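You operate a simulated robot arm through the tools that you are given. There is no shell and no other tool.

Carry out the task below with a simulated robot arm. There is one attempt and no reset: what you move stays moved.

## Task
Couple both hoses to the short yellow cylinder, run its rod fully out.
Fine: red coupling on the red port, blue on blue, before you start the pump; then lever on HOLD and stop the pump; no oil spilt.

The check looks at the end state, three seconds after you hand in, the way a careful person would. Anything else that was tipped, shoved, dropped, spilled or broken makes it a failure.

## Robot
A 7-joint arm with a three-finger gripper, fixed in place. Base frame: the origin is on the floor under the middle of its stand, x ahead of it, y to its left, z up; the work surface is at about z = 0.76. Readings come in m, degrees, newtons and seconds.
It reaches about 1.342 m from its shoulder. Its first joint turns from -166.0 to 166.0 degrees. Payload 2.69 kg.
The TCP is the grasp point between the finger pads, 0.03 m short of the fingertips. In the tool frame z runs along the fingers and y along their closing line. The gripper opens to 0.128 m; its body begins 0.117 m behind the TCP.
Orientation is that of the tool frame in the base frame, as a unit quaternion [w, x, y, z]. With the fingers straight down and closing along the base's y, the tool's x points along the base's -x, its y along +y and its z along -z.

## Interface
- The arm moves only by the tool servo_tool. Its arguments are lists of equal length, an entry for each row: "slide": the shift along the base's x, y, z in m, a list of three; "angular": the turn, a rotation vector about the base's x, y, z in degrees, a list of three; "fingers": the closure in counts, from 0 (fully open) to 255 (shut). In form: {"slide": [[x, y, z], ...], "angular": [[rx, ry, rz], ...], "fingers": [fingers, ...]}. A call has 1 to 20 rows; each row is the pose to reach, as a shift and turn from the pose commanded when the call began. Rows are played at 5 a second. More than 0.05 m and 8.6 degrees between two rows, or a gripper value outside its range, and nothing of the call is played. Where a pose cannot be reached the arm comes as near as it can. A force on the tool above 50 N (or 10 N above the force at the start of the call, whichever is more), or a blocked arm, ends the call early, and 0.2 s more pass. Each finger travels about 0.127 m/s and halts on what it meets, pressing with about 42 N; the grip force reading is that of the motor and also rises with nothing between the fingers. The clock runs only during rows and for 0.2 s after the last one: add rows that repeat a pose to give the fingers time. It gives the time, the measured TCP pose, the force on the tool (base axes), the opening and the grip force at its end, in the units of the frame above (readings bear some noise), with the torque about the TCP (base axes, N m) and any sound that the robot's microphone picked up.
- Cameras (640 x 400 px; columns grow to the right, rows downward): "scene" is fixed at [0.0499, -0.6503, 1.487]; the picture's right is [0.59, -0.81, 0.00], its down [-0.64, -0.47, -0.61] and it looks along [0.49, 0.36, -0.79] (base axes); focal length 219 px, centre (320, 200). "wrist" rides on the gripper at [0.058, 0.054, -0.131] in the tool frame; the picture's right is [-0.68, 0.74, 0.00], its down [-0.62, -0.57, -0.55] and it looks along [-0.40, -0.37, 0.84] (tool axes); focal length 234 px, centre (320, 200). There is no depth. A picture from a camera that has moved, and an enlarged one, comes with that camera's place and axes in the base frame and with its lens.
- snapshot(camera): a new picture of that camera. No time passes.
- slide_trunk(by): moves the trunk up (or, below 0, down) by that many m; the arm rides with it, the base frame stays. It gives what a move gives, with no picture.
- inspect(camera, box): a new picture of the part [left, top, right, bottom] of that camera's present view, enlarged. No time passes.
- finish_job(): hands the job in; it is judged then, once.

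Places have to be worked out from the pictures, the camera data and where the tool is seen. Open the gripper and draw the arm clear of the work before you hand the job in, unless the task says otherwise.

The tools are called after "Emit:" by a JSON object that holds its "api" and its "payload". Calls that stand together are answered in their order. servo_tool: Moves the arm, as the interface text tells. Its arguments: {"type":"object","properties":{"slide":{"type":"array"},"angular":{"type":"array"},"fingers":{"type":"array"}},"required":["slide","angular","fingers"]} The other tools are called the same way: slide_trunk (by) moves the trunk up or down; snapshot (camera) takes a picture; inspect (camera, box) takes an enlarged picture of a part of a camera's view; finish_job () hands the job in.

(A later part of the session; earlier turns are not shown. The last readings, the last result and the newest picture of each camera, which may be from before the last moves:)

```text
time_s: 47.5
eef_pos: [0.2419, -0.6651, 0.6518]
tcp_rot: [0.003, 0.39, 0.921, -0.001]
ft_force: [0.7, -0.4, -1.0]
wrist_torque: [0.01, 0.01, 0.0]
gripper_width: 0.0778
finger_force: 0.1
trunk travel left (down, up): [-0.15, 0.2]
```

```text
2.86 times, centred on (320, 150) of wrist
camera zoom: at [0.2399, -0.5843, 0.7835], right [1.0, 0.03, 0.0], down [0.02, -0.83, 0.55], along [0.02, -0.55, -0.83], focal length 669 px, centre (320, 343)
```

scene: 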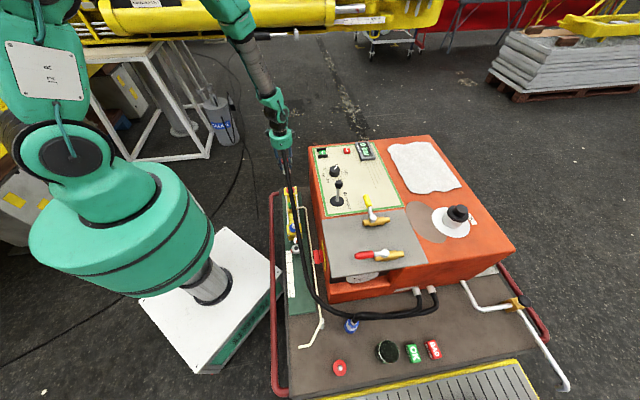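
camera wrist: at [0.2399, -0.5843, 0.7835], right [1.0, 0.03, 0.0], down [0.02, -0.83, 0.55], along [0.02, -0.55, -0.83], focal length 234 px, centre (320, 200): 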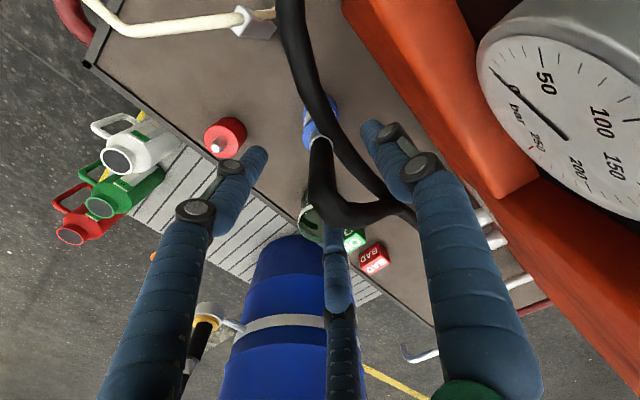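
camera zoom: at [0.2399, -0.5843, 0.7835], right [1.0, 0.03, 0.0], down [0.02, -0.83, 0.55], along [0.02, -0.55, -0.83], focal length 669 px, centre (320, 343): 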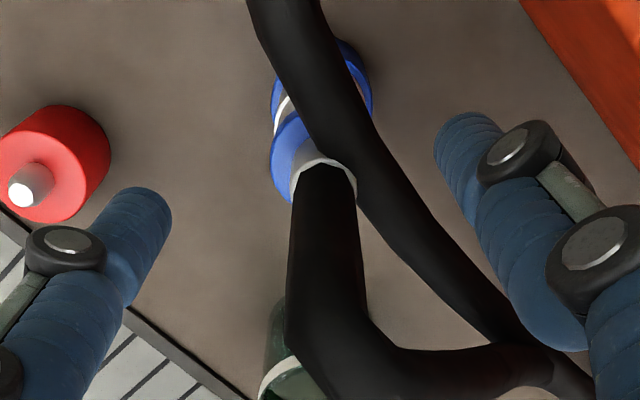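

Alignment is good, with the coupling only about 1.5 mm toward +y. I'll descend to the same grip height I used for the red one (TCP z≈0.515).

Emit:
{"api": "servo_tool", "payload": {"slide": [[0.0005, 0.0015, -0.03], [0.0005, 0.0015, -0.06], [0.0005, 0.0015, -0.09], [0.0005, 0.0015, -0.11], [0.0005, 0.0015, -0.125], [0.0005, 0.0015, -0.1365], [0.0005, 0.0015, -0.1365]], "angular": [[0, 0, 0], [0, 0, 0], [0, 0, 0], [0, 0, 0], [0, 0, 0], [0, 0, 0], [0, 0, 0]], "fingers": [100, 100, 100, 100, 100, 100, 100]}}

Emit:
{"api": "snapshot", "payload": {"camera": "wrist"}}

```text
time_s: 49.1
eef_pos: [0.2432, -0.6623, 0.5174]
tcp_rot: [0.002, 0.391, 0.92, 0.0]
ft_force: [-0.2, -0.2, -0.4]
wrist_torque: [-0.01, 0.02, 0.02]
gripper_width: 0.0778
finger_force: 0.1
trunk travel left (down, up): [-0.15, 0.2]
```

```text
taken
camera wrist: at [0.2405, -0.5821, 0.6484], right [1.0, 0.03, 0.0], down [0.02, -0.83, 0.55], along [0.02, -0.55, -0.83], focal length 234 px, centre (320, 200)
```

wrist: 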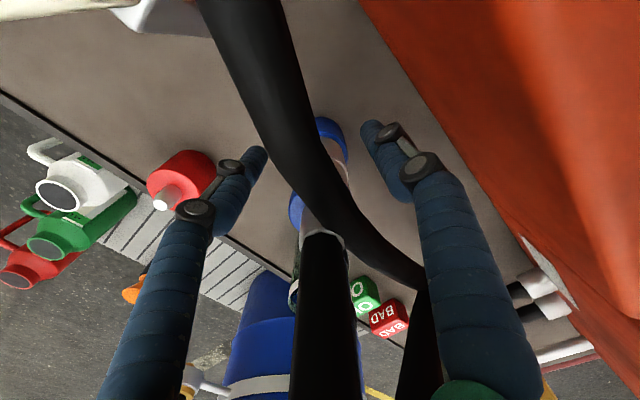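

I'm at grip height with no contact. I'll close on the blue coupling and check that the width matches (~40.6 mm).

Emit:
{"api": "servo_tool", "payload": {"slide": [[0, 0, -0.002], [0, 0, -0.002], [0, 0, -0.002], [0, 0, -0.002], [0, 0, -0.002]], "angular": [[0, 0, 0], [0, 0, 0], [0, 0, 0], [0, 0, 0], [0, 0, 0]], "fingers": [150, 200, 255, 255, 255]}}

Emit:
{"api": "snapshot", "payload": {"camera": "wrist"}}

```text
time_s: 50.3
eef_pos: [0.2432, -0.6622, 0.5155]
tcp_rot: [0.003, 0.391, 0.921, -0.001]
ft_force: [-2.7, -6.9, -0.7]
wrist_torque: [-0.33, 0.11, -0.04]
gripper_width: 0.0408
finger_force: 42.1
trunk travel left (down, up): [-0.15, 0.2]
```

```text
taken
camera wrist: at [0.2414, -0.5825, 0.6466], right [1.0, 0.03, 0.0], down [0.02, -0.83, 0.55], along [0.02, -0.55, -0.83], focal length 234 px, centre (320, 200)
```

wrist: 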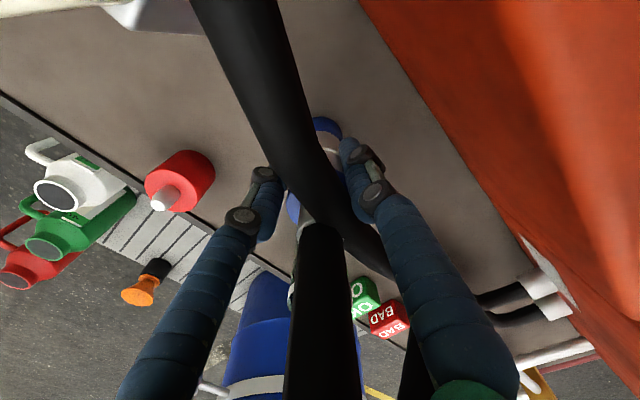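

The grip is 40.8 mm, matching the red one. I'll lift straight up.

Emit:
{"api": "servo_tool", "payload": {"slide": [[0, 0, 0.005], [0, 0, 0.012], [0, 0, 0.02], [0, 0, 0.03], [0, 0, 0.06], [0, 0, 0.09], [0, 0, 0.12], [0, 0, 0.148], [0, 0, 0.148]], "angular": [[0, 0, 0], [0, 0, 0], [0, 0, 0], [0, 0, 0], [0, 0, 0], [0, 0, 0], [0, 0, 0], [0, 0, 0], [0, 0, 0]], "fingers": [255, 255, 255, 255, 255, 255, 255, 255, 255]}}

Emit:
{"api": "snapshot", "payload": {"camera": "wrist"}}

Emit:
{"api": "inspect", "payload": {"camera": "wrist", "box": [280, 70, 380, 170]}}

Emit:
{"api": "snapshot", "payload": {"camera": "scene"}}

```text
time_s: 52.3
eef_pos: [0.2438, -0.6601, 0.6616]
tcp_rot: [0.002, 0.391, 0.92, 0.0]
ft_force: [0.7, -0.6, -3.0]
wrist_torque: [-0.04, -0.02, 0.0]
gripper_width: 0.0406
finger_force: 42.3
trunk travel left (down, up): [-0.15, 0.2]
```

```text
taken
camera wrist: at [0.2412, -0.5801, 0.7927], right [1.0, 0.03, 0.0], down [0.02, -0.83, 0.55], along [0.02, -0.55, -0.83], focal length 234 px, centre (320, 200)
```

wrist: 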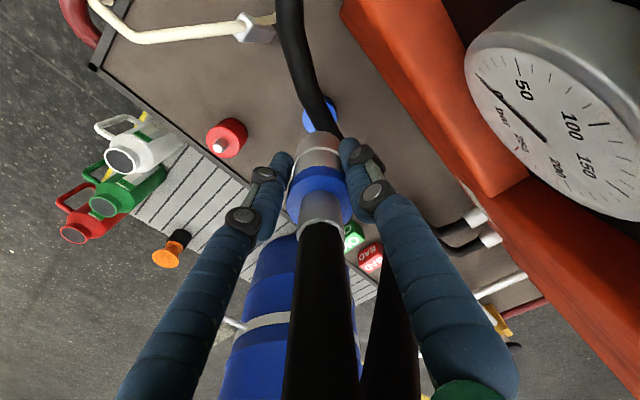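

```text
4.00 times, centred on (330, 120) of wrist
camera zoom: at [0.2412, -0.5801, 0.7927], right [1.0, 0.03, 0.0], down [0.02, -0.83, 0.55], along [0.02, -0.55, -0.83], focal length 937 px, centre (280, 520)
```

zoom: 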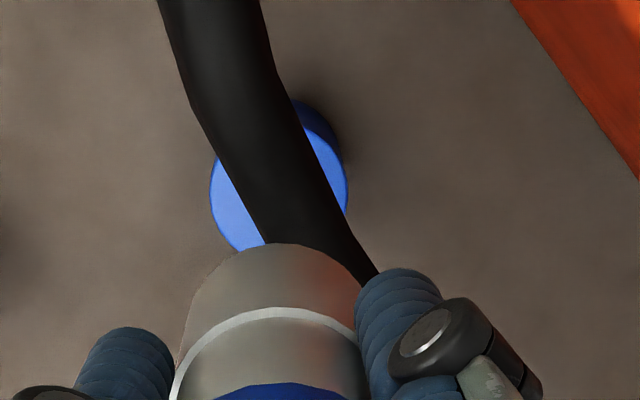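

```text
taken
```

scene: 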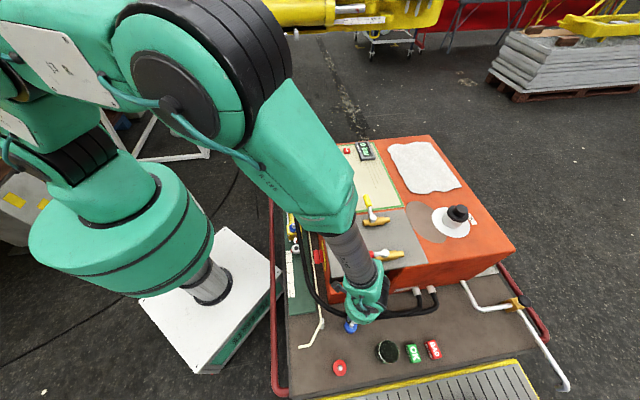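

The blue coupling is free. I'll raise it above the box height, then carry it to above the blue port at about (0.435,-0.204).

Emit:
{"api": "servo_tool", "payload": {"slide": [[0, 0, 0.045], [0, 0, 0.09], [0, 0, 0.135], [0, 0, 0.18], [0, 0, 0.22], [0.0174, 0.0415, 0.22], [0.0348, 0.083, 0.22], [0.0522, 0.1245, 0.22], [0.0696, 0.166, 0.22], [0.087, 0.2075, 0.22], [0.1044, 0.249, 0.22], [0.1218, 0.2905, 0.22], [0.1392, 0.332, 0.22], [0.1566, 0.3735, 0.22], [0.174, 0.415, 0.22], [0.191, 0.456, 0.22], [0.191, 0.456, 0.22]], "angular": [[0, 0, 0], [0, 0, 0], [0, 0, 0], [0, 0, 0], [0, 0, 0], [0, 0, 0], [0, 0, 0], [0, 0, 0], [0, 0, 0], [0, 0, 0], [0, 0, 0], [0, 0, 0], [0, 0, 0], [0, 0, 0], [0, 0, 0], [0, 0, 0], [0, 0, 0]], "fingers": [255, 255, 255, 255, 255, 255, 255, 255, 255, 255, 255, 255, 255, 255, 255, 255, 255]}}

Emit:
{"api": "snapshot", "payload": {"camera": "wrist"}}

Emit:
{"api": "inspect", "payload": {"camera": "wrist", "box": [270, 60, 370, 140]}}

Emit:
{"api": "snapshot", "payload": {"camera": "scene"}}

```text
time_s: 55.9
eef_pos: [0.4337, -0.2065, 0.877]
tcp_rot: [0.002, 0.391, 0.921, -0.002]
ft_force: [-0.6, 0.8, -3.8]
wrist_torque: [-0.02, 0.02, 0.0]
gripper_width: 0.0406
finger_force: 41.7
trunk travel left (down, up): [-0.15, 0.2]
```

```text
taken
camera wrist: at [0.4308, -0.127, 1.008], right [1.0, 0.03, 0.0], down [0.02, -0.83, 0.55], along [0.02, -0.55, -0.83], focal length 234 px, centre (320, 200)
```

wrist: 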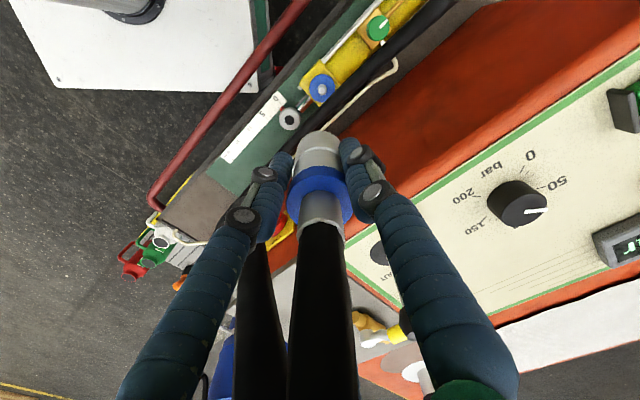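

```text
5.00 times, centred on (320, 100) of wrist
camera zoom: at [0.4308, -0.127, 1.008], right [1.0, 0.03, 0.0], down [0.02, -0.83, 0.55], along [0.02, -0.55, -0.83], focal length 1171 px, centre (320, 700)
```

zoom: 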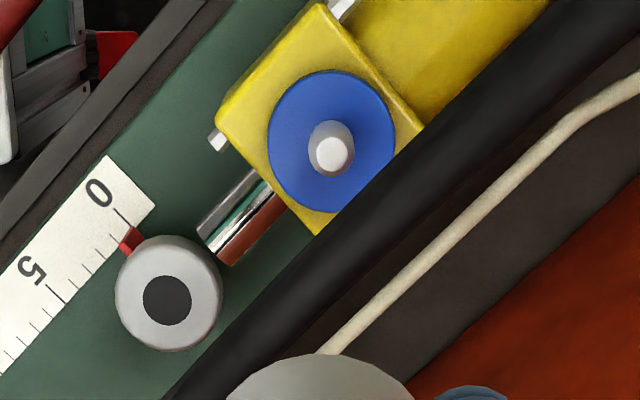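

```text
taken
```

scene: 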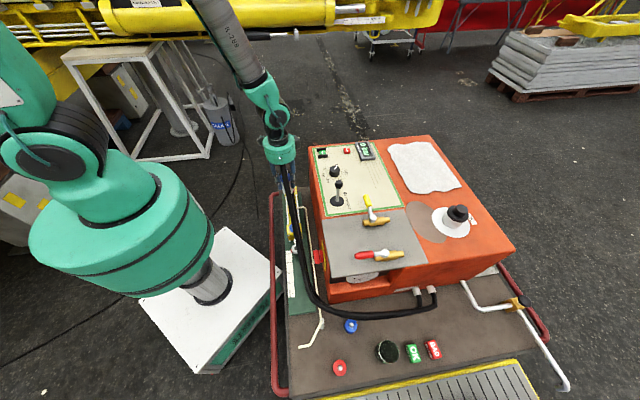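

The blue port nipple appears about 5 mm in +x and 7.6 mm in +y from where it should be, using the red seat as reference. I'll correct and descend to TCP z≈0.72 to compare again.

Emit:
{"api": "servo_tool", "payload": {"slide": [[0.0049, 0.0076, -0.03], [0.0049, 0.0076, -0.06], [0.0049, 0.0076, -0.09], [0.0049, 0.0076, -0.12], [0.0049, 0.0076, -0.156], [0.0049, 0.0076, -0.156]], "angular": [[0, 0, 0], [0, 0, 0], [0, 0, 0], [0, 0, 0], [0, 0, 0], [0, 0, 0]], "fingers": [255, 255, 255, 255, 255, 255]}}

Emit:
{"api": "inspect", "payload": {"camera": "wrist", "box": [280, 70, 380, 170]}}

Emit:
{"api": "inspect", "payload": {"camera": "scene", "box": [275, 180, 315, 240]}}

```text
time_s: 57.3
eef_pos: [0.4394, -0.1975, 0.7246]
tcp_rot: [0.001, 0.39, 0.921, -0.001]
ft_force: [0.6, 0.5, -3.5]
wrist_torque: [0.03, 0.07, 0.01]
gripper_width: 0.0408
finger_force: 42.5
trunk travel left (down, up): [-0.15, 0.2]
```

```text
4.00 times, centred on (330, 120) of wrist
camera zoom: at [0.4367, -0.1168, 0.8567], right [1.0, 0.03, 0.0], down [0.02, -0.83, 0.55], along [0.02, -0.55, -0.83], focal length 937 px, centre (280, 520)
```

zoom: 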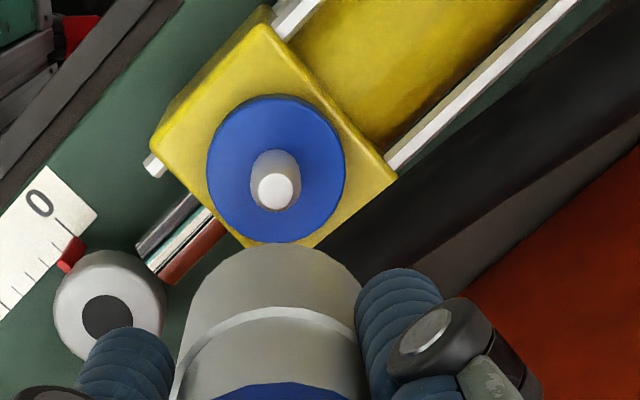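

```text
6.67 times, centred on (295, 210) of scene
camera zoom: at [0.0499, -0.6503, 1.487], right [0.59, -0.81, 0.0], down [-0.64, -0.47, -0.61], along [0.49, 0.36, -0.79], focal length 1457 px, centre (487, 133)
```

zoom: 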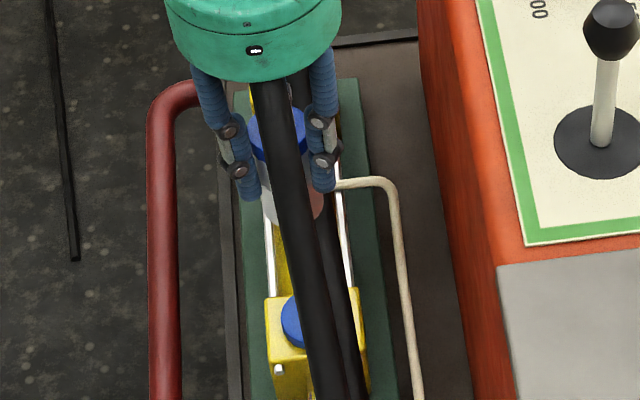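

I'm close; the remaining offset is about (-1.8, -2.5) mm. I'll correct that and descend to z≈0.632 for the two-view check.

Emit:
{"api": "servo_tool", "payload": {"slide": [[-0.0017, -0.0024, -0.025], [-0.0017, -0.0024, -0.05], [-0.0017, -0.0024, -0.075], [-0.0017, -0.0024, -0.092], [-0.0017, -0.0024, -0.092]], "angular": [[0, 0, 0], [0, 0, 0], [0, 0, 0], [0, 0, 0], [0, 0, 0]], "fingers": [255, 255, 255, 255, 255]}}

Emit:
{"api": "inspect", "payload": {"camera": "wrist", "box": [290, 100, 360, 160]}}

Emit:
{"api": "inspect", "payload": {"camera": "scene", "box": [278, 200, 308, 240]}}

```text
time_s: 58.5
eef_pos: [0.4377, -0.1975, 0.635]
tcp_rot: [0.002, 0.39, 0.921, -0.001]
ft_force: [-0.5, -0.3, -4.0]
wrist_torque: [-0.02, -0.01, -0.03]
gripper_width: 0.0409
finger_force: 41.6
trunk travel left (down, up): [-0.15, 0.2]
```

```text
6.67 times, centred on (325, 130) of wrist
camera zoom: at [0.4349, -0.1187, 0.7655], right [1.0, 0.03, 0.0], down [0.02, -0.83, 0.55], along [0.02, -0.55, -0.83], focal length 1561 px, centre (287, 667)
```

zoom: 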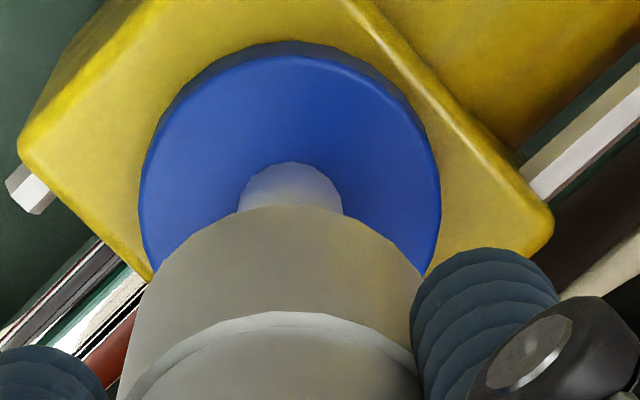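

```text
10.00 times, centred on (293, 220) of scene
camera zoom: at [0.0499, -0.6503, 1.487], right [0.59, -0.81, 0.0], down [-0.64, -0.47, -0.61], along [0.49, 0.36, -0.79], focal length 2186 px, centre (590, 0)
```

zoom: 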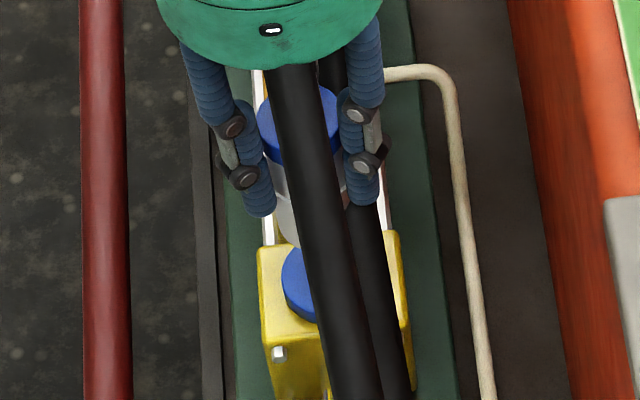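

Alignment looks within about 1–2 mm in both views. I'll nudge +1 mm in y and lower slowly over the nipple.

Emit:
{"api": "servo_tool", "payload": {"slide": [[0, 0.001, -0.006], [0, 0.001, -0.012], [0, 0.001, -0.018], [0, 0.001, -0.024], [0, 0.001, -0.03], [0, 0.001, -0.036], [0, 0.001, -0.04], [0, 0.001, -0.04]], "angular": [[0, 0, 0], [0, 0, 0], [0, 0, 0], [0, 0, 0], [0, 0, 0], [0, 0, 0], [0, 0, 0], [0, 0, 0]], "fingers": [255, 255, 255, 255, 255, 255, 255, 255]}}

Emit:
{"api": "inspect", "payload": {"camera": "wrist", "box": [280, 90, 380, 180]}}

Emit:
{"api": "inspect", "payload": {"camera": "scene", "box": [284, 210, 304, 240]}}

```text
time_s: 60.3
eef_pos: [0.4376, -0.199, 0.5948]
tcp_rot: [0.002, 0.391, 0.92, -0.001]
ft_force: [0.1, 0.0, -2.7]
wrist_torque: [0.01, -0.02, -0.03]
gripper_width: 0.0406
finger_force: 41.9
trunk travel left (down, up): [-0.15, 0.2]
```

```text
4.44 times, centred on (330, 135) of wrist
camera zoom: at [0.435, -0.1189, 0.7263], right [1.0, 0.03, 0.0], down [0.02, -0.83, 0.55], along [0.02, -0.55, -0.83], focal length 1041 px, centre (276, 489)
```

zoom: 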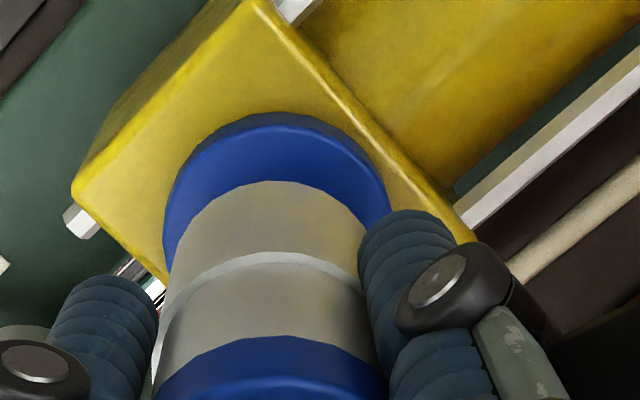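

```text
13.33 times, centred on (294, 225) of scene
camera zoom: at [0.0499, -0.6503, 1.487], right [0.59, -0.81, 0.0], down [-0.64, -0.47, -0.61], along [0.49, 0.36, -0.79], focal length 2915 px, centre (667, -133)
```

zoom: 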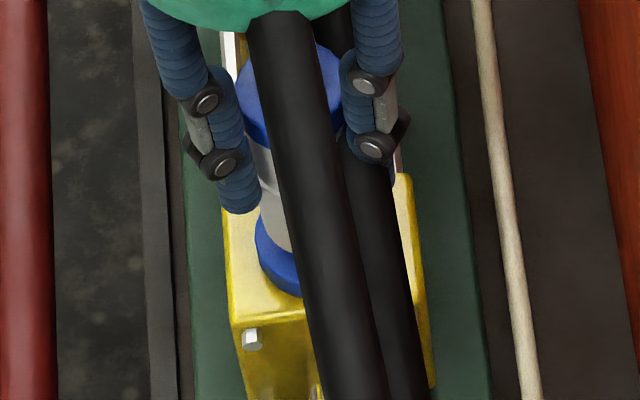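

There's no contact and the nipple is entering the bore. I'll add 1.5 mm in x and lower to the seat in 3 mm steps.

Emit:
{"api": "servo_tool", "payload": {"slide": [[0.0015, 0, -0.003], [0.0015, 0, -0.006], [0.0015, 0, -0.009], [0.0015, 0, -0.012], [0.0015, 0, -0.015], [0.0015, 0, -0.018], [0.0015, 0, -0.018]], "angular": [[0, 0, 0], [0, 0, 0], [0, 0, 0], [0, 0, 0], [0, 0, 0], [0, 0, 0], [0, 0, 0]], "fingers": [255, 255, 255, 255, 255, 255, 255]}}

Emit:
{"api": "inspect", "payload": {"camera": "wrist", "box": [280, 90, 380, 180]}}

Emit:
{"api": "inspect", "payload": {"camera": "scene", "box": [284, 210, 304, 240]}}

```text
time_s: 61.9
eef_pos: [0.44, -0.199, 0.5761]
tcp_rot: [0.003, 0.391, 0.92, 0.0]
ft_force: [-7.3, -8.2, 26.2]
wrist_torque: [-0.04, 0.2, 0.02]
gripper_width: 0.0408
finger_force: 41.6
trunk travel left (down, up): [-0.15, 0.2]
```

```text
4.44 times, centred on (330, 135) of wrist
camera zoom: at [0.4375, -0.1188, 0.708], right [1.0, 0.03, 0.0], down [0.02, -0.83, 0.55], along [0.02, -0.55, -0.83], focal length 1041 px, centre (276, 489)
```

zoom: 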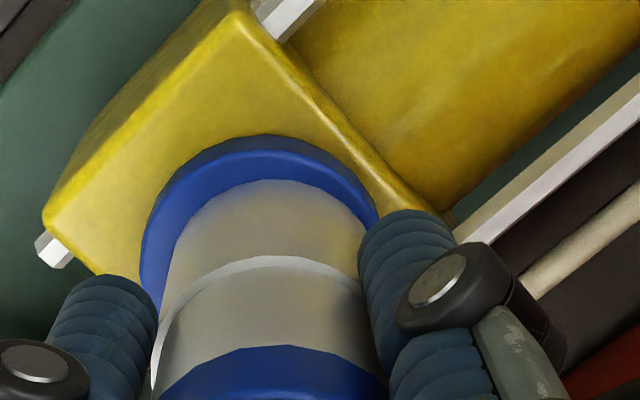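

```text
13.33 times, centred on (294, 225) of scene
camera zoom: at [0.0499, -0.6503, 1.487], right [0.59, -0.81, 0.0], down [-0.64, -0.47, -0.61], along [0.49, 0.36, -0.79], focal length 2915 px, centre (667, -133)
```

zoom: 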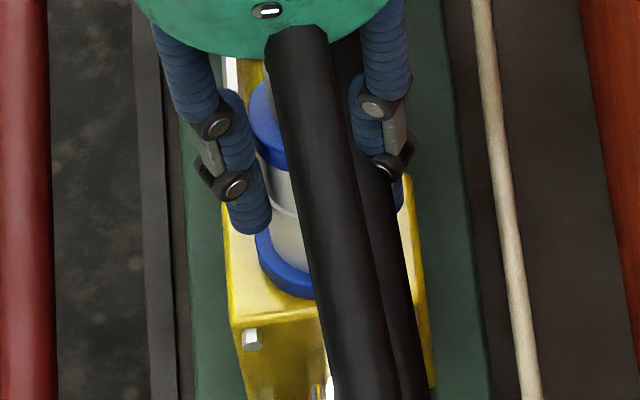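

Contact is at 26 N and z≈0.576, like the red one. I'll press a few mm more to bottom it out, with a slight -x correction.

Emit:
{"api": "servo_tool", "payload": {"slide": [[-0.001, 0, -0.001], [-0.0015, 0, -0.002], [-0.0015, 0, -0.003], [-0.0015, 0, -0.004], [-0.0015, 0, -0.004]], "angular": [[0, 0, 0], [0, 0, 0], [0, 0, 0], [0, 0, 0], [0, 0, 0]], "fingers": [255, 255, 255, 255, 255]}}

Emit:
{"api": "inspect", "payload": {"camera": "wrist", "box": [280, 90, 380, 180]}}

Emit:
{"api": "inspect", "payload": {"camera": "scene", "box": [284, 210, 304, 240]}}

```text
time_s: 63.1
eef_pos: [0.4379, -0.1977, 0.5713]
tcp_rot: [0.003, 0.391, 0.92, -0.001]
ft_force: [7.2, -4.7, 21.5]
wrist_torque: [-0.33, -0.15, 0.05]
gripper_width: 0.0411
finger_force: 41.8
trunk travel left (down, up): [-0.15, 0.2]
```

```text
4.44 times, centred on (330, 135) of wrist
camera zoom: at [0.4355, -0.1181, 0.7036], right [1.0, 0.03, 0.0], down [0.02, -0.83, 0.55], along [0.02, -0.55, -0.83], focal length 1041 px, centre (276, 489)
```

zoom: 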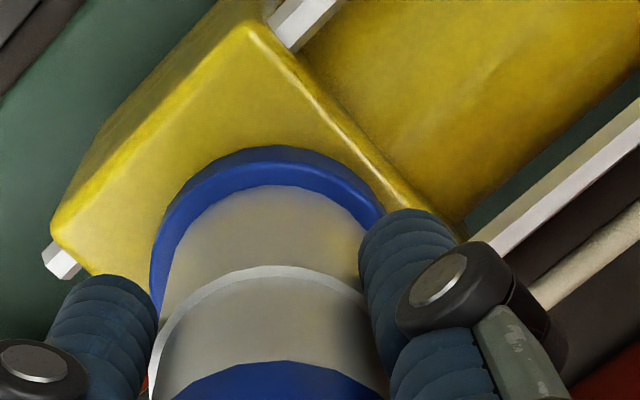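

```text
13.33 times, centred on (294, 225) of scene
camera zoom: at [0.0499, -0.6503, 1.487], right [0.59, -0.81, 0.0], down [-0.64, -0.47, -0.61], along [0.49, 0.36, -0.79], focal length 2915 px, centre (667, -133)
```

zoom: 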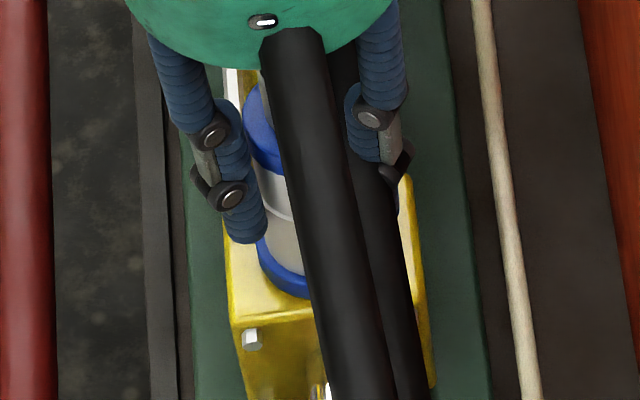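

The blue coupling now looks just like the seated red one. I'll relieve the load slightly and open the fingers partway.

Emit:
{"api": "servo_tool", "payload": {"slide": [[0, 0, 0.001], [0, 0, 0.001], [0, 0, 0.001], [0, 0, 0.001], [0, 0, 0.001]], "angular": [[0, 0, 0], [0, 0, 0], [0, 0, 0], [0, 0, 0], [0, 0, 0]], "fingers": [255, 160, 120, 80, 80]}}

Emit:
{"api": "inspect", "payload": {"camera": "wrist", "box": [240, 80, 420, 260]}}

Emit:
{"api": "inspect", "payload": {"camera": "scene", "box": [284, 210, 304, 240]}}

```text
time_s: 64.3
eef_pos: [0.4384, -0.1976, 0.5729]
tcp_rot: [0.001, 0.391, 0.92, -0.001]
ft_force: [0.1, 0.5, 0.5]
wrist_torque: [0.03, 0.03, 0.0]
gripper_width: 0.0876
finger_force: 0.0
trunk travel left (down, up): [-0.15, 0.2]
```

```text
2.22 times, centred on (330, 170) of wrist
camera zoom: at [0.4349, -0.1183, 0.7046], right [1.0, 0.03, 0.0], down [0.02, -0.83, 0.55], along [0.02, -0.55, -0.83], focal length 520 px, centre (298, 267)
```

zoom: 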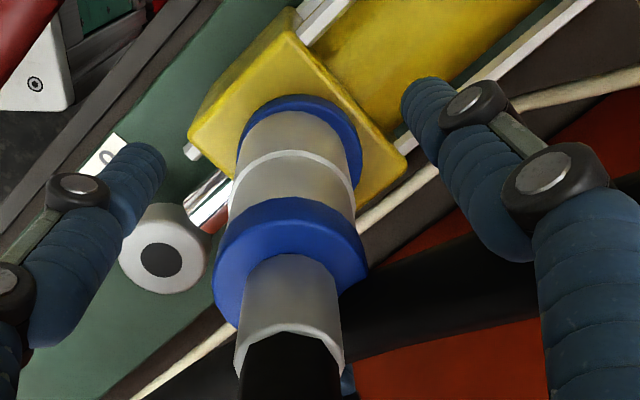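

```text
13.33 times, centred on (294, 225) of scene
camera zoom: at [0.0499, -0.6503, 1.487], right [0.59, -0.81, 0.0], down [-0.64, -0.47, -0.61], along [0.49, 0.36, -0.79], focal length 2915 px, centre (667, -133)
```

zoom: 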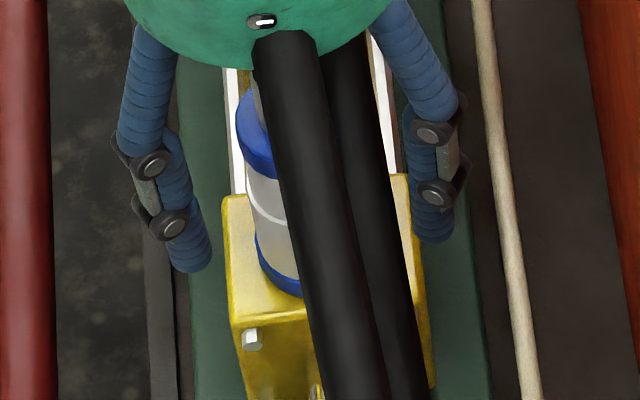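

The blue coupling stands seated on the blue port. I'll raise the hand straight up, then inspect the green bleed knob before running anything.

Emit:
{"api": "servo_tool", "payload": {"slide": [[0, 0, 0.02], [0, 0, 0.05], [0, 0, 0.09], [0, 0, 0.13], [0, 0, 0.17], [0, 0, 0.21], [0, 0, 0.25], [0, 0, 0.29], [0, 0, 0.33], [0, 0, 0.33]], "angular": [[0, 0, 0], [0, 0, 0], [0, 0, 0], [0, 0, 0], [0, 0, 0], [0, 0, 0], [0, 0, 0], [0, 0, 0], [0, 0, 0], [0, 0, 0]], "fingers": [80, 80, 80, 80, 80, 80, 80, 80, 80, 80]}}

Emit:
{"api": "snapshot", "payload": {"camera": "wrist"}}

Emit:
{"api": "inspect", "payload": {"camera": "wrist", "box": [300, 0, 440, 120]}}

Emit:
{"api": "snapshot", "payload": {"camera": "scene"}}

```text
time_s: 66.5
eef_pos: [0.4379, -0.1991, 0.9038]
tcp_rot: [0.003, 0.391, 0.92, -0.001]
ft_force: [0.7, -0.1, 0.8]
wrist_torque: [0.0, 0.0, 0.0]
gripper_width: 0.0879
finger_force: 0.1
trunk travel left (down, up): [-0.15, 0.2]
```

```text
taken
camera wrist: at [0.436, -0.1189, 1.0348], right [1.0, 0.03, 0.0], down [0.02, -0.83, 0.55], along [0.02, -0.55, -0.83], focal length 234 px, centre (320, 200)
```

wrist: 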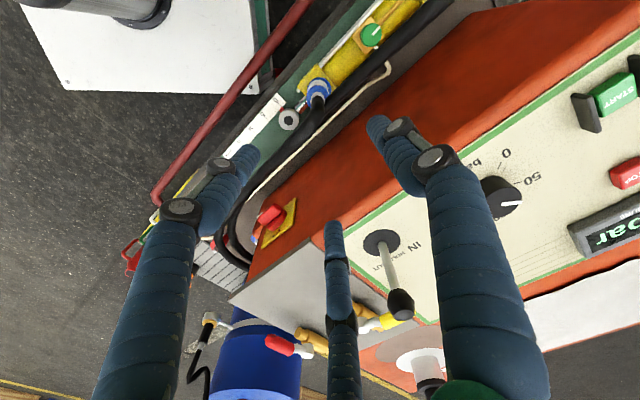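

```text
3.33 times, centred on (370, 60) of wrist
camera zoom: at [0.436, -0.1189, 1.0348], right [1.0, 0.03, 0.0], down [0.02, -0.83, 0.55], along [0.02, -0.55, -0.83], focal length 781 px, centre (153, 667)
```

zoom: 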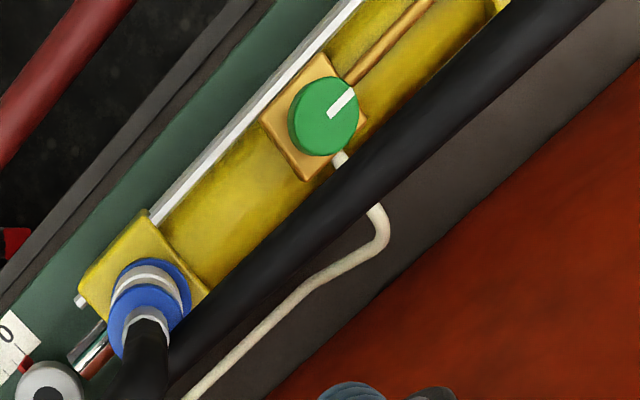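

```text
taken
```

scene: 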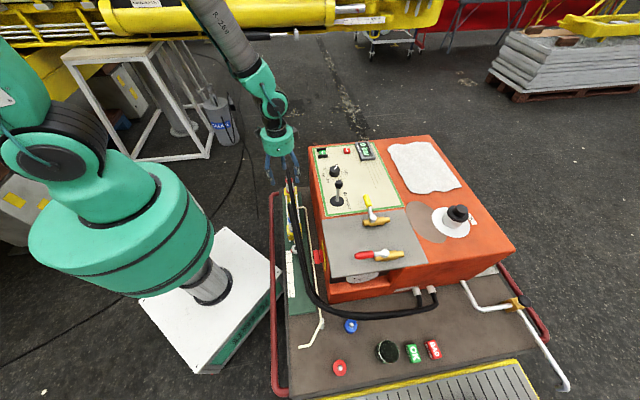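

The bleed knob's mark lies exactly along its line and there's no oil anywhere, so it looks to be in its normal closed position. Both couplings are on, so I'll close the fingers into a poker and move above START, which I put near (0.747,-0.152,0.755).

Emit:
{"api": "servo_tool", "payload": {"slide": [[0.042, 0.006, 0.01], [0.084, 0.012, 0.02], [0.126, 0.018, 0.03], [0.168, 0.024, 0.04], [0.21, 0.031, 0.046], [0.252, 0.038, 0.046], [0.297, 0.044, 0.046], [0.297, 0.044, 0.046]], "angular": [[0, 0, 0], [0, 0, 0], [0, 0, 0], [0, 0, 0], [0, 0, 0], [0, 0, 0], [0, 0, 0], [0, 0, 0]], "fingers": [120, 160, 200, 255, 255, 255, 255, 255]}}

Emit:
{"api": "snapshot", "payload": {"camera": "wrist"}}

Emit:
{"api": "inspect", "payload": {"camera": "wrist", "box": [260, 60, 440, 200]}}

Emit:
{"api": "inspect", "payload": {"camera": "scene", "box": [300, 130, 400, 200]}}

```text
time_s: 68.3
eef_pos: [0.7374, -0.1565, 0.9503]
tcp_rot: [0.001, 0.391, 0.921, -0.002]
ft_force: [0.5, 0.4, -0.6]
wrist_torque: [-0.04, 0.02, 0.03]
gripper_width: 0.0019
finger_force: 31.3
trunk travel left (down, up): [-0.15, 0.2]
```

```text
taken
camera wrist: at [0.735, -0.0762, 1.081], right [1.0, 0.03, 0.0], down [0.02, -0.83, 0.55], along [0.02, -0.55, -0.83], focal length 234 px, centre (320, 200)
```

wrist: 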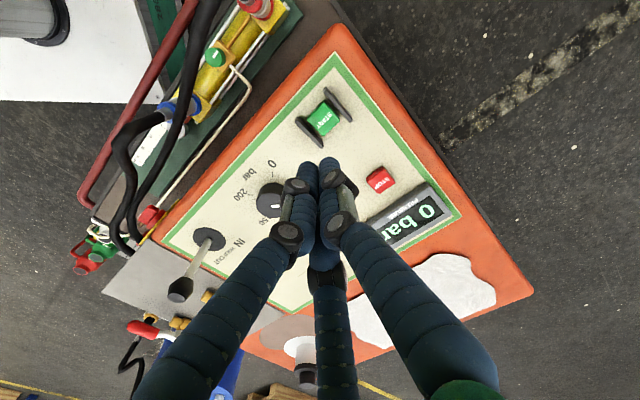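

```text
2.86 times, centred on (350, 130) of wrist
camera zoom: at [0.735, -0.0762, 1.081], right [1.0, 0.03, 0.0], down [0.02, -0.83, 0.55], along [0.02, -0.55, -0.83], focal length 669 px, centre (234, 400)
```

zoom: 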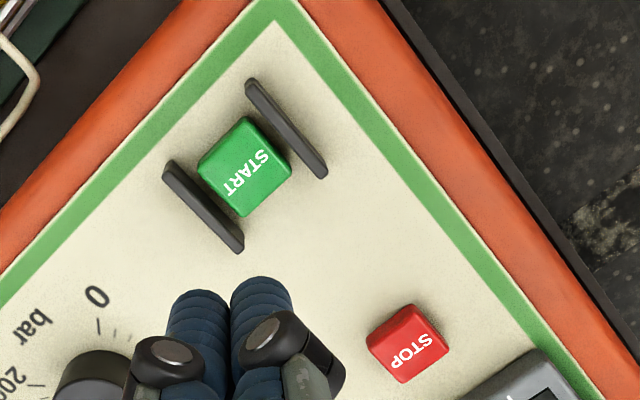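

```text
5.71 times, centred on (350, 165) of scene
camera zoom: at [0.0499, -0.6503, 1.487], right [0.59, -0.81, 0.0], down [-0.64, -0.47, -0.61], along [0.49, 0.36, -0.79], focal length 1249 px, centre (149, 400)
```

zoom: 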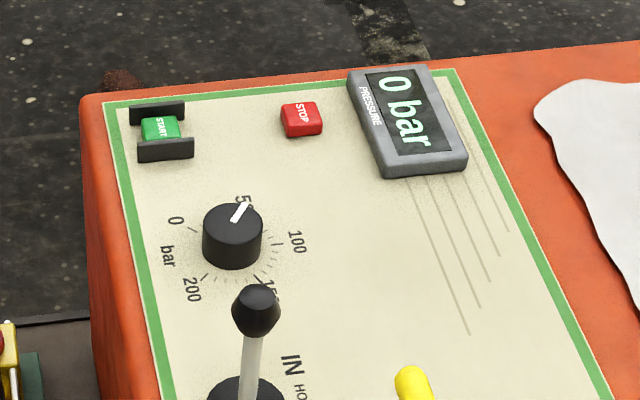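

START is about 4 mm in +x and 1 mm in +y from the TCP axis, sitting between two guards. I'll correct and lower to just above the guards to check the fit.

Emit:
{"api": "servo_tool", "payload": {"slide": [[0.004, 0.001, -0.03], [0.004, 0.001, -0.06], [0.004, 0.001, -0.09], [0.004, 0.001, -0.105], [0.004, 0.001, -0.105]], "angular": [[0, 0, 0], [0, 0, 0], [0, 0, 0], [0, 0, 0], [0, 0, 0]], "fingers": [255, 255, 255, 255, 255]}}

Emit:
{"api": "inspect", "payload": {"camera": "wrist", "box": [240, 80, 420, 220]}}

Emit:
{"api": "inspect", "payload": {"camera": "scene", "box": [300, 120, 360, 170]}}

```text
time_s: 69.5
eef_pos: [0.7394, -0.1532, 0.8453]
tcp_rot: [0.001, 0.391, 0.92, -0.001]
ft_force: [0.1, -0.4, 0.2]
wrist_torque: [0.0, 0.0, 0.0]
gripper_width: 0.0021
finger_force: 31.7
trunk travel left (down, up): [-0.15, 0.2]
```

```text
2.86 times, centred on (330, 150) of wrist
camera zoom: at [0.7366, -0.0734, 0.9759], right [1.0, 0.03, 0.0], down [0.02, -0.83, 0.55], along [0.02, -0.55, -0.83], focal length 669 px, centre (291, 343)
```

zoom: 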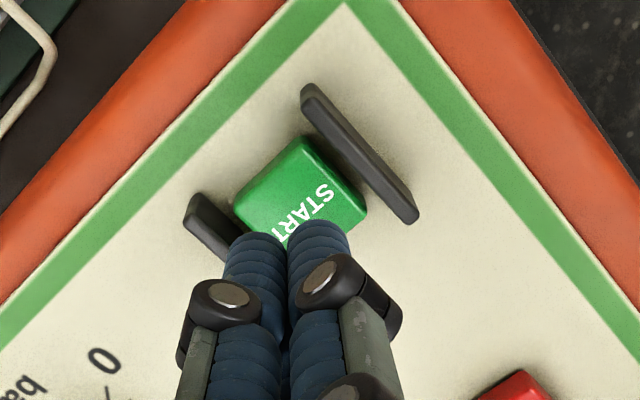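

```text
8.00 times, centred on (330, 145) of scene
camera zoom: at [0.0499, -0.6503, 1.487], right [0.59, -0.81, 0.0], down [-0.64, -0.47, -0.61], along [0.49, 0.36, -0.79], focal length 1749 px, centre (240, 640)
```

zoom: 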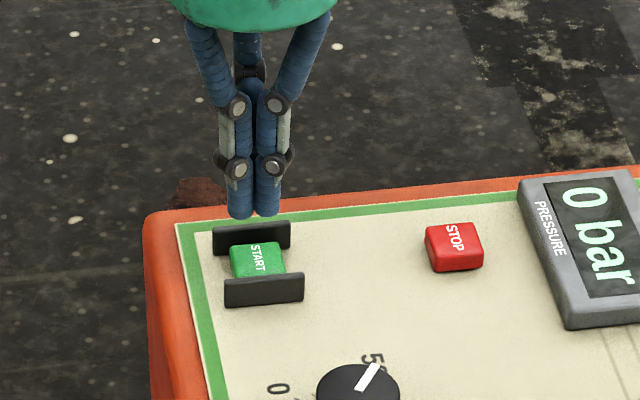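

The tips line up with START to within about 3 mm. I'll shift (+3, +1.5) mm and lower between the guards with force monitoring.

Emit:
{"api": "servo_tool", "payload": {"slide": [[0.003, 0.0015, -0.01], [0.003, 0.0015, -0.02], [0.003, 0.0015, -0.028], [0.003, 0.0015, -0.033], [0.003, 0.0015, -0.033]], "angular": [[0, 0, 0], [0, 0, 0], [0, 0, 0], [0, 0, 0], [0, 0, 0]], "fingers": [255, 255, 255, 255, 255]}}

Emit:
{"api": "inspect", "payload": {"camera": "wrist", "box": [240, 80, 420, 220]}}

Emit:
{"api": "inspect", "payload": {"camera": "scene", "box": [305, 130, 365, 170]}}

```text
time_s: 70.7
eef_pos: [0.7416, -0.1525, 0.8117]
tcp_rot: [0.002, 0.391, 0.92, 0.0]
ft_force: [-0.2, 0.6, -0.5]
wrist_torque: [0.04, 0.02, -0.03]
gripper_width: 0.0022
finger_force: 30.7
trunk travel left (down, up): [-0.15, 0.2]
```

```text
2.86 times, centred on (330, 150) of wrist
camera zoom: at [0.7393, -0.0722, 0.942], right [1.0, 0.03, 0.0], down [0.02, -0.83, 0.55], along [0.02, -0.55, -0.83], focal length 669 px, centre (291, 343)
```

zoom: 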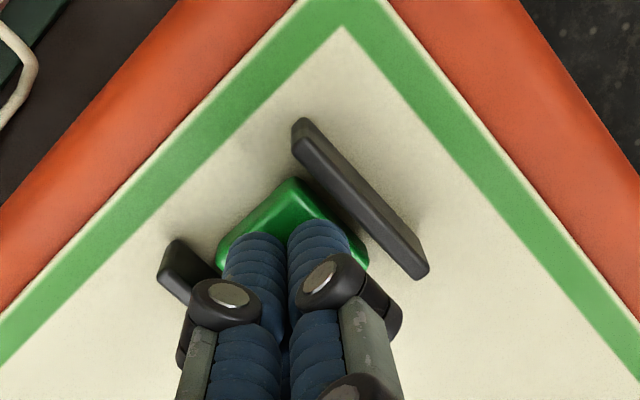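

```text
10.00 times, centred on (335, 150) of scene
camera zoom: at [0.0499, -0.6503, 1.487], right [0.59, -0.81, 0.0], down [-0.64, -0.47, -0.61], along [0.49, 0.36, -0.79], focal length 2186 px, centre (170, 700)
```

zoom: 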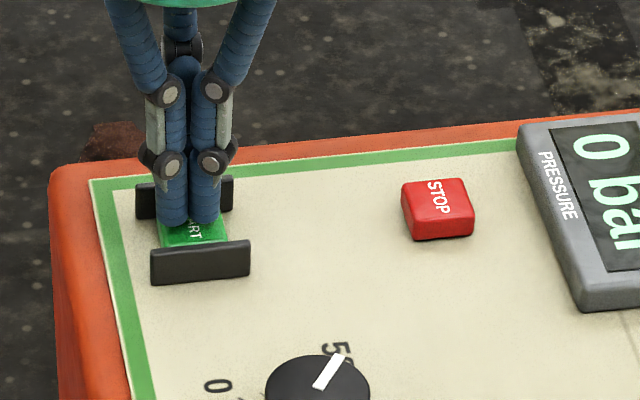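

I'm centred over START between the guards. I'll press down in small steps and listen for the pump.

Emit:
{"api": "servo_tool", "payload": {"slide": [[0, 0, -0.003], [0, 0, -0.006], [0, 0, -0.009], [0, 0, -0.012], [0, 0, -0.015], [0, 0, -0.018]], "angular": [[0, 0, 0], [0, 0, 0], [0, 0, 0], [0, 0, 0], [0, 0, 0], [0, 0, 0]], "fingers": [255, 255, 255, 255, 255, 255]}}

Emit:
{"api": "inspect", "payload": {"camera": "scene", "box": [300, 130, 400, 210]}}

```text
time_s: 72.1
eef_pos: [0.7415, -0.1513, 0.7956]
tcp_rot: [0.005, 0.391, 0.921, 0.0]
ft_force: [-5.7, 7.0, 24.5]
wrist_torque: [0.18, 0.21, 0.0]
gripper_width: 0.0061
finger_force: 31.8
trunk travel left (down, up): [-0.15, 0.2]
heard: click
```

```text
5.00 times, centred on (350, 170) of scene
camera zoom: at [0.0499, -0.6503, 1.487], right [0.59, -0.81, 0.0], down [-0.64, -0.47, -0.61], along [0.49, 0.36, -0.79], focal length 1093 px, centre (170, 350)
```

zoom: 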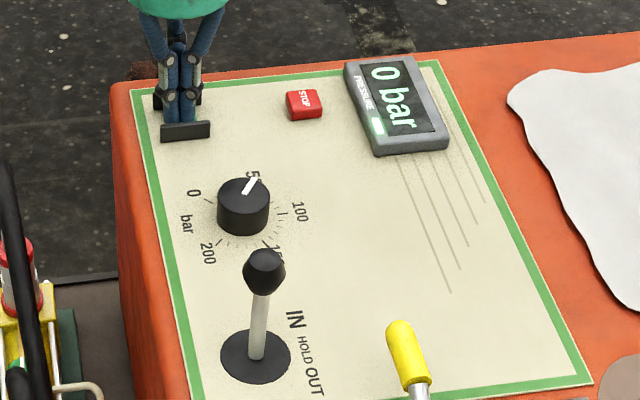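

I heard a click and a green lamp lit on the pressure display, so the pump appears to be on. I'll raise the hand off the button and listen.

Emit:
{"api": "servo_tool", "payload": {"slide": [[0, 0, 0.01], [0, 0, 0.03], [0, 0, 0.07], [0, 0, 0.11], [0, 0, 0.15], [0, 0, 0.18], [0, 0, 0.18]], "angular": [[0, 0, 0], [0, 0, 0], [0, 0, 0], [0, 0, 0], [0, 0, 0], [0, 0, 0], [0, 0, 0]], "fingers": [255, 255, 255, 255, 255, 255, 255]}}

Emit:
{"api": "snapshot", "payload": {"camera": "wrist"}}

Emit:
{"api": "inspect", "payload": {"camera": "scene", "box": [260, 130, 400, 280]}}

```text
time_s: 73.7
eef_pos: [0.7411, -0.1504, 0.9739]
tcp_rot: [0.002, 0.391, 0.921, 0.0]
ft_force: [-0.6, -0.2, 0.0]
wrist_torque: [-0.03, -0.03, 0.0]
gripper_width: 0.0024
finger_force: 31.4
trunk travel left (down, up): [-0.15, 0.2]
```

```text
taken
camera wrist: at [0.7375, -0.0703, 1.1057], right [1.0, 0.03, 0.0], down [0.02, -0.83, 0.55], along [0.02, -0.55, -0.83], focal length 234 px, centre (320, 200)
```

wrist: 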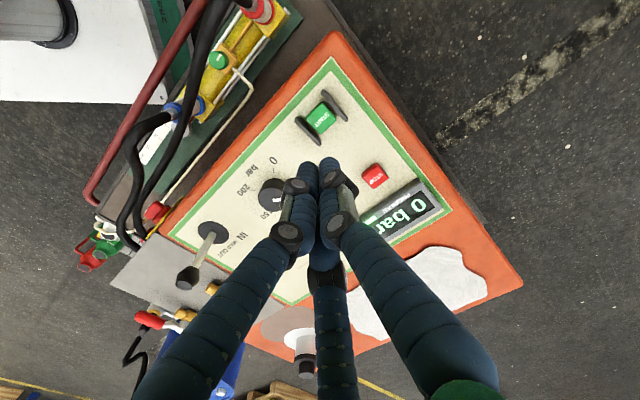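

```text
2.67 times, centred on (330, 205) of scene
camera zoom: at [0.0499, -0.6503, 1.487], right [0.59, -0.81, 0.0], down [-0.64, -0.47, -0.61], along [0.49, 0.36, -0.79], focal length 583 px, centre (293, 187)
```

zoom: 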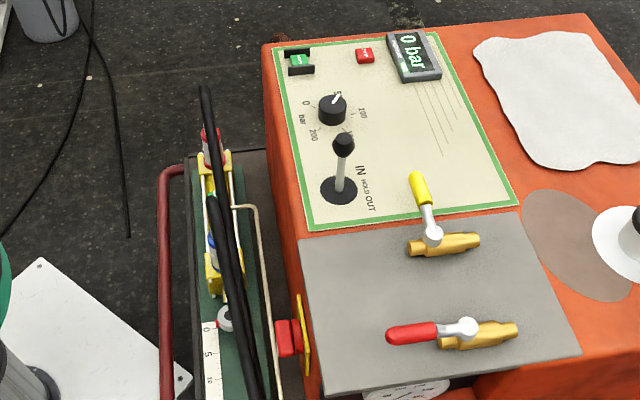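

The pump is running at 0 bar with the lever on HOLD. I'll move above the lever knob near (0.537,-0.381,0.86) and open the fingers into a loose cage; the 44° finger will then push toward OUT.

Emit:
{"api": "servo_tool", "payload": {"slide": [[-0.029, -0.033, 0], [-0.058, -0.066, 0], [-0.087, -0.099, 0], [-0.116, -0.132, 0], [-0.145, -0.165, 0], [-0.174, -0.198, 0], [-0.204, -0.231, 0], [-0.204, -0.231, 0]], "angular": [[0, 0, 0], [0, 0, 0], [0, 0, 0], [0, 0, 0], [0, 0, 0], [0, 0, 0], [0, 0, 0], [0, 0, 0]], "fingers": [255, 200, 150, 110, 110, 110, 110, 110]}}

Emit:
{"api": "snapshot", "payload": {"camera": "wrist"}}

Emit:
{"api": "inspect", "payload": {"camera": "wrist", "box": [240, 60, 420, 220]}}

Emit:
{"api": "inspect", "payload": {"camera": "scene", "box": [310, 140, 370, 220]}}

```text
time_s: 75.5
eef_pos: [0.5356, -0.3865, 0.9764]
tcp_rot: [0.001, 0.391, 0.921, -0.001]
ft_force: [0.4, -0.9, -0.2]
wrist_torque: [0.05, -0.03, 0.02]
gripper_width: 0.0726
finger_force: 0.1
trunk travel left (down, up): [-0.15, 0.2]
```

```text
taken
camera wrist: at [0.5331, -0.3058, 1.1071], right [1.0, 0.03, 0.0], down [0.02, -0.83, 0.55], along [0.02, -0.55, -0.83], focal length 234 px, centre (320, 200)
```

wrist: 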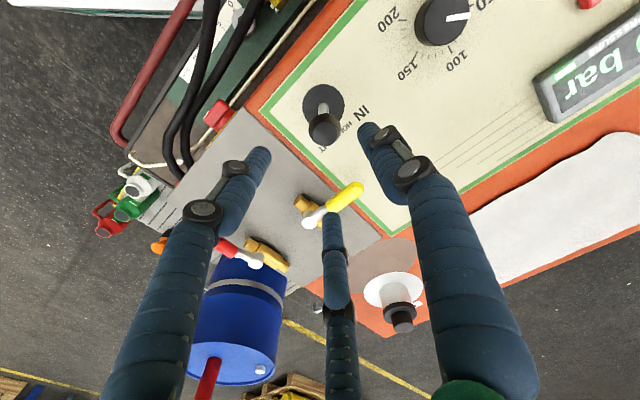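

```text
2.50 times, centred on (330, 140) of wrist
camera zoom: at [0.5331, -0.3058, 1.1071], right [1.0, 0.03, 0.0], down [0.02, -0.83, 0.55], along [0.02, -0.55, -0.83], focal length 585 px, centre (295, 350)
```

zoom: 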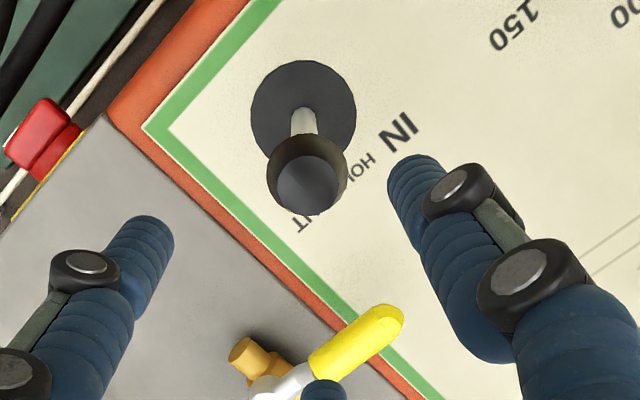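

```text
5.00 times, centred on (340, 180) of scene
camera zoom: at [0.0499, -0.6503, 1.487], right [0.59, -0.81, 0.0], down [-0.64, -0.47, -0.61], along [0.49, 0.36, -0.79], focal length 1093 px, centre (220, 300)
```

zoom: 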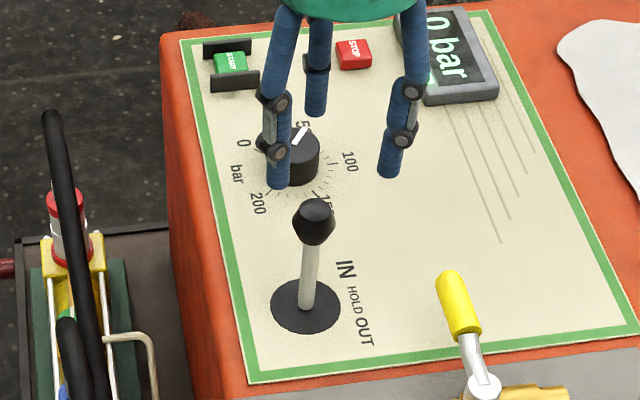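

The knob centre is about (+5, +5) mm from the TCP axis. I'll correct and lower the open cage around the knob to TCP z≈0.862.

Emit:
{"api": "servo_tool", "payload": {"slide": [[0.005, 0.005, -0.03], [0.005, 0.005, -0.06], [0.005, 0.005, -0.09], [0.005, 0.005, -0.114], [0.005, 0.005, -0.114]], "angular": [[0, 0, 0], [0, 0, 0], [0, 0, 0], [0, 0, 0], [0, 0, 0]], "fingers": [110, 110, 110, 110, 110]}}

Emit:
{"api": "snapshot", "payload": {"camera": "wrist"}}

Emit:
{"api": "inspect", "payload": {"camera": "scene", "box": [310, 140, 370, 220]}}

```text
time_s: 76.7
eef_pos: [0.5447, -0.3803, 0.8569]
tcp_rot: [0.003, 0.39, 0.921, -0.002]
ft_force: [-0.1, 0.4, 0.3]
wrist_torque: [-0.01, 0.01, -0.01]
gripper_width: 0.0728
finger_force: 0.0
trunk travel left (down, up): [-0.15, 0.2]
```

```text
taken
camera wrist: at [0.5413, -0.3005, 0.9885], right [1.0, 0.03, 0.0], down [0.02, -0.83, 0.55], along [0.02, -0.55, -0.83], focal length 234 px, centre (320, 200)
```

wrist: 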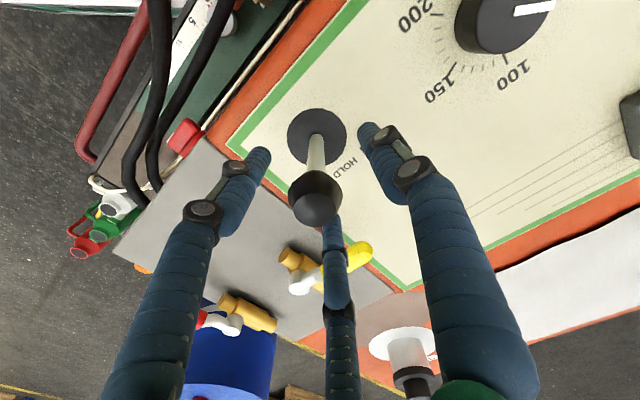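

```text
5.00 times, centred on (340, 180) of scene
camera zoom: at [0.0499, -0.6503, 1.487], right [0.59, -0.81, 0.0], down [-0.64, -0.47, -0.61], along [0.49, 0.36, -0.79], focal length 1093 px, centre (220, 300)
```

zoom: 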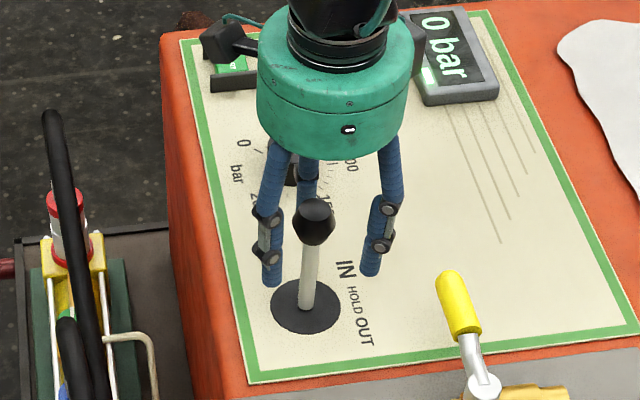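

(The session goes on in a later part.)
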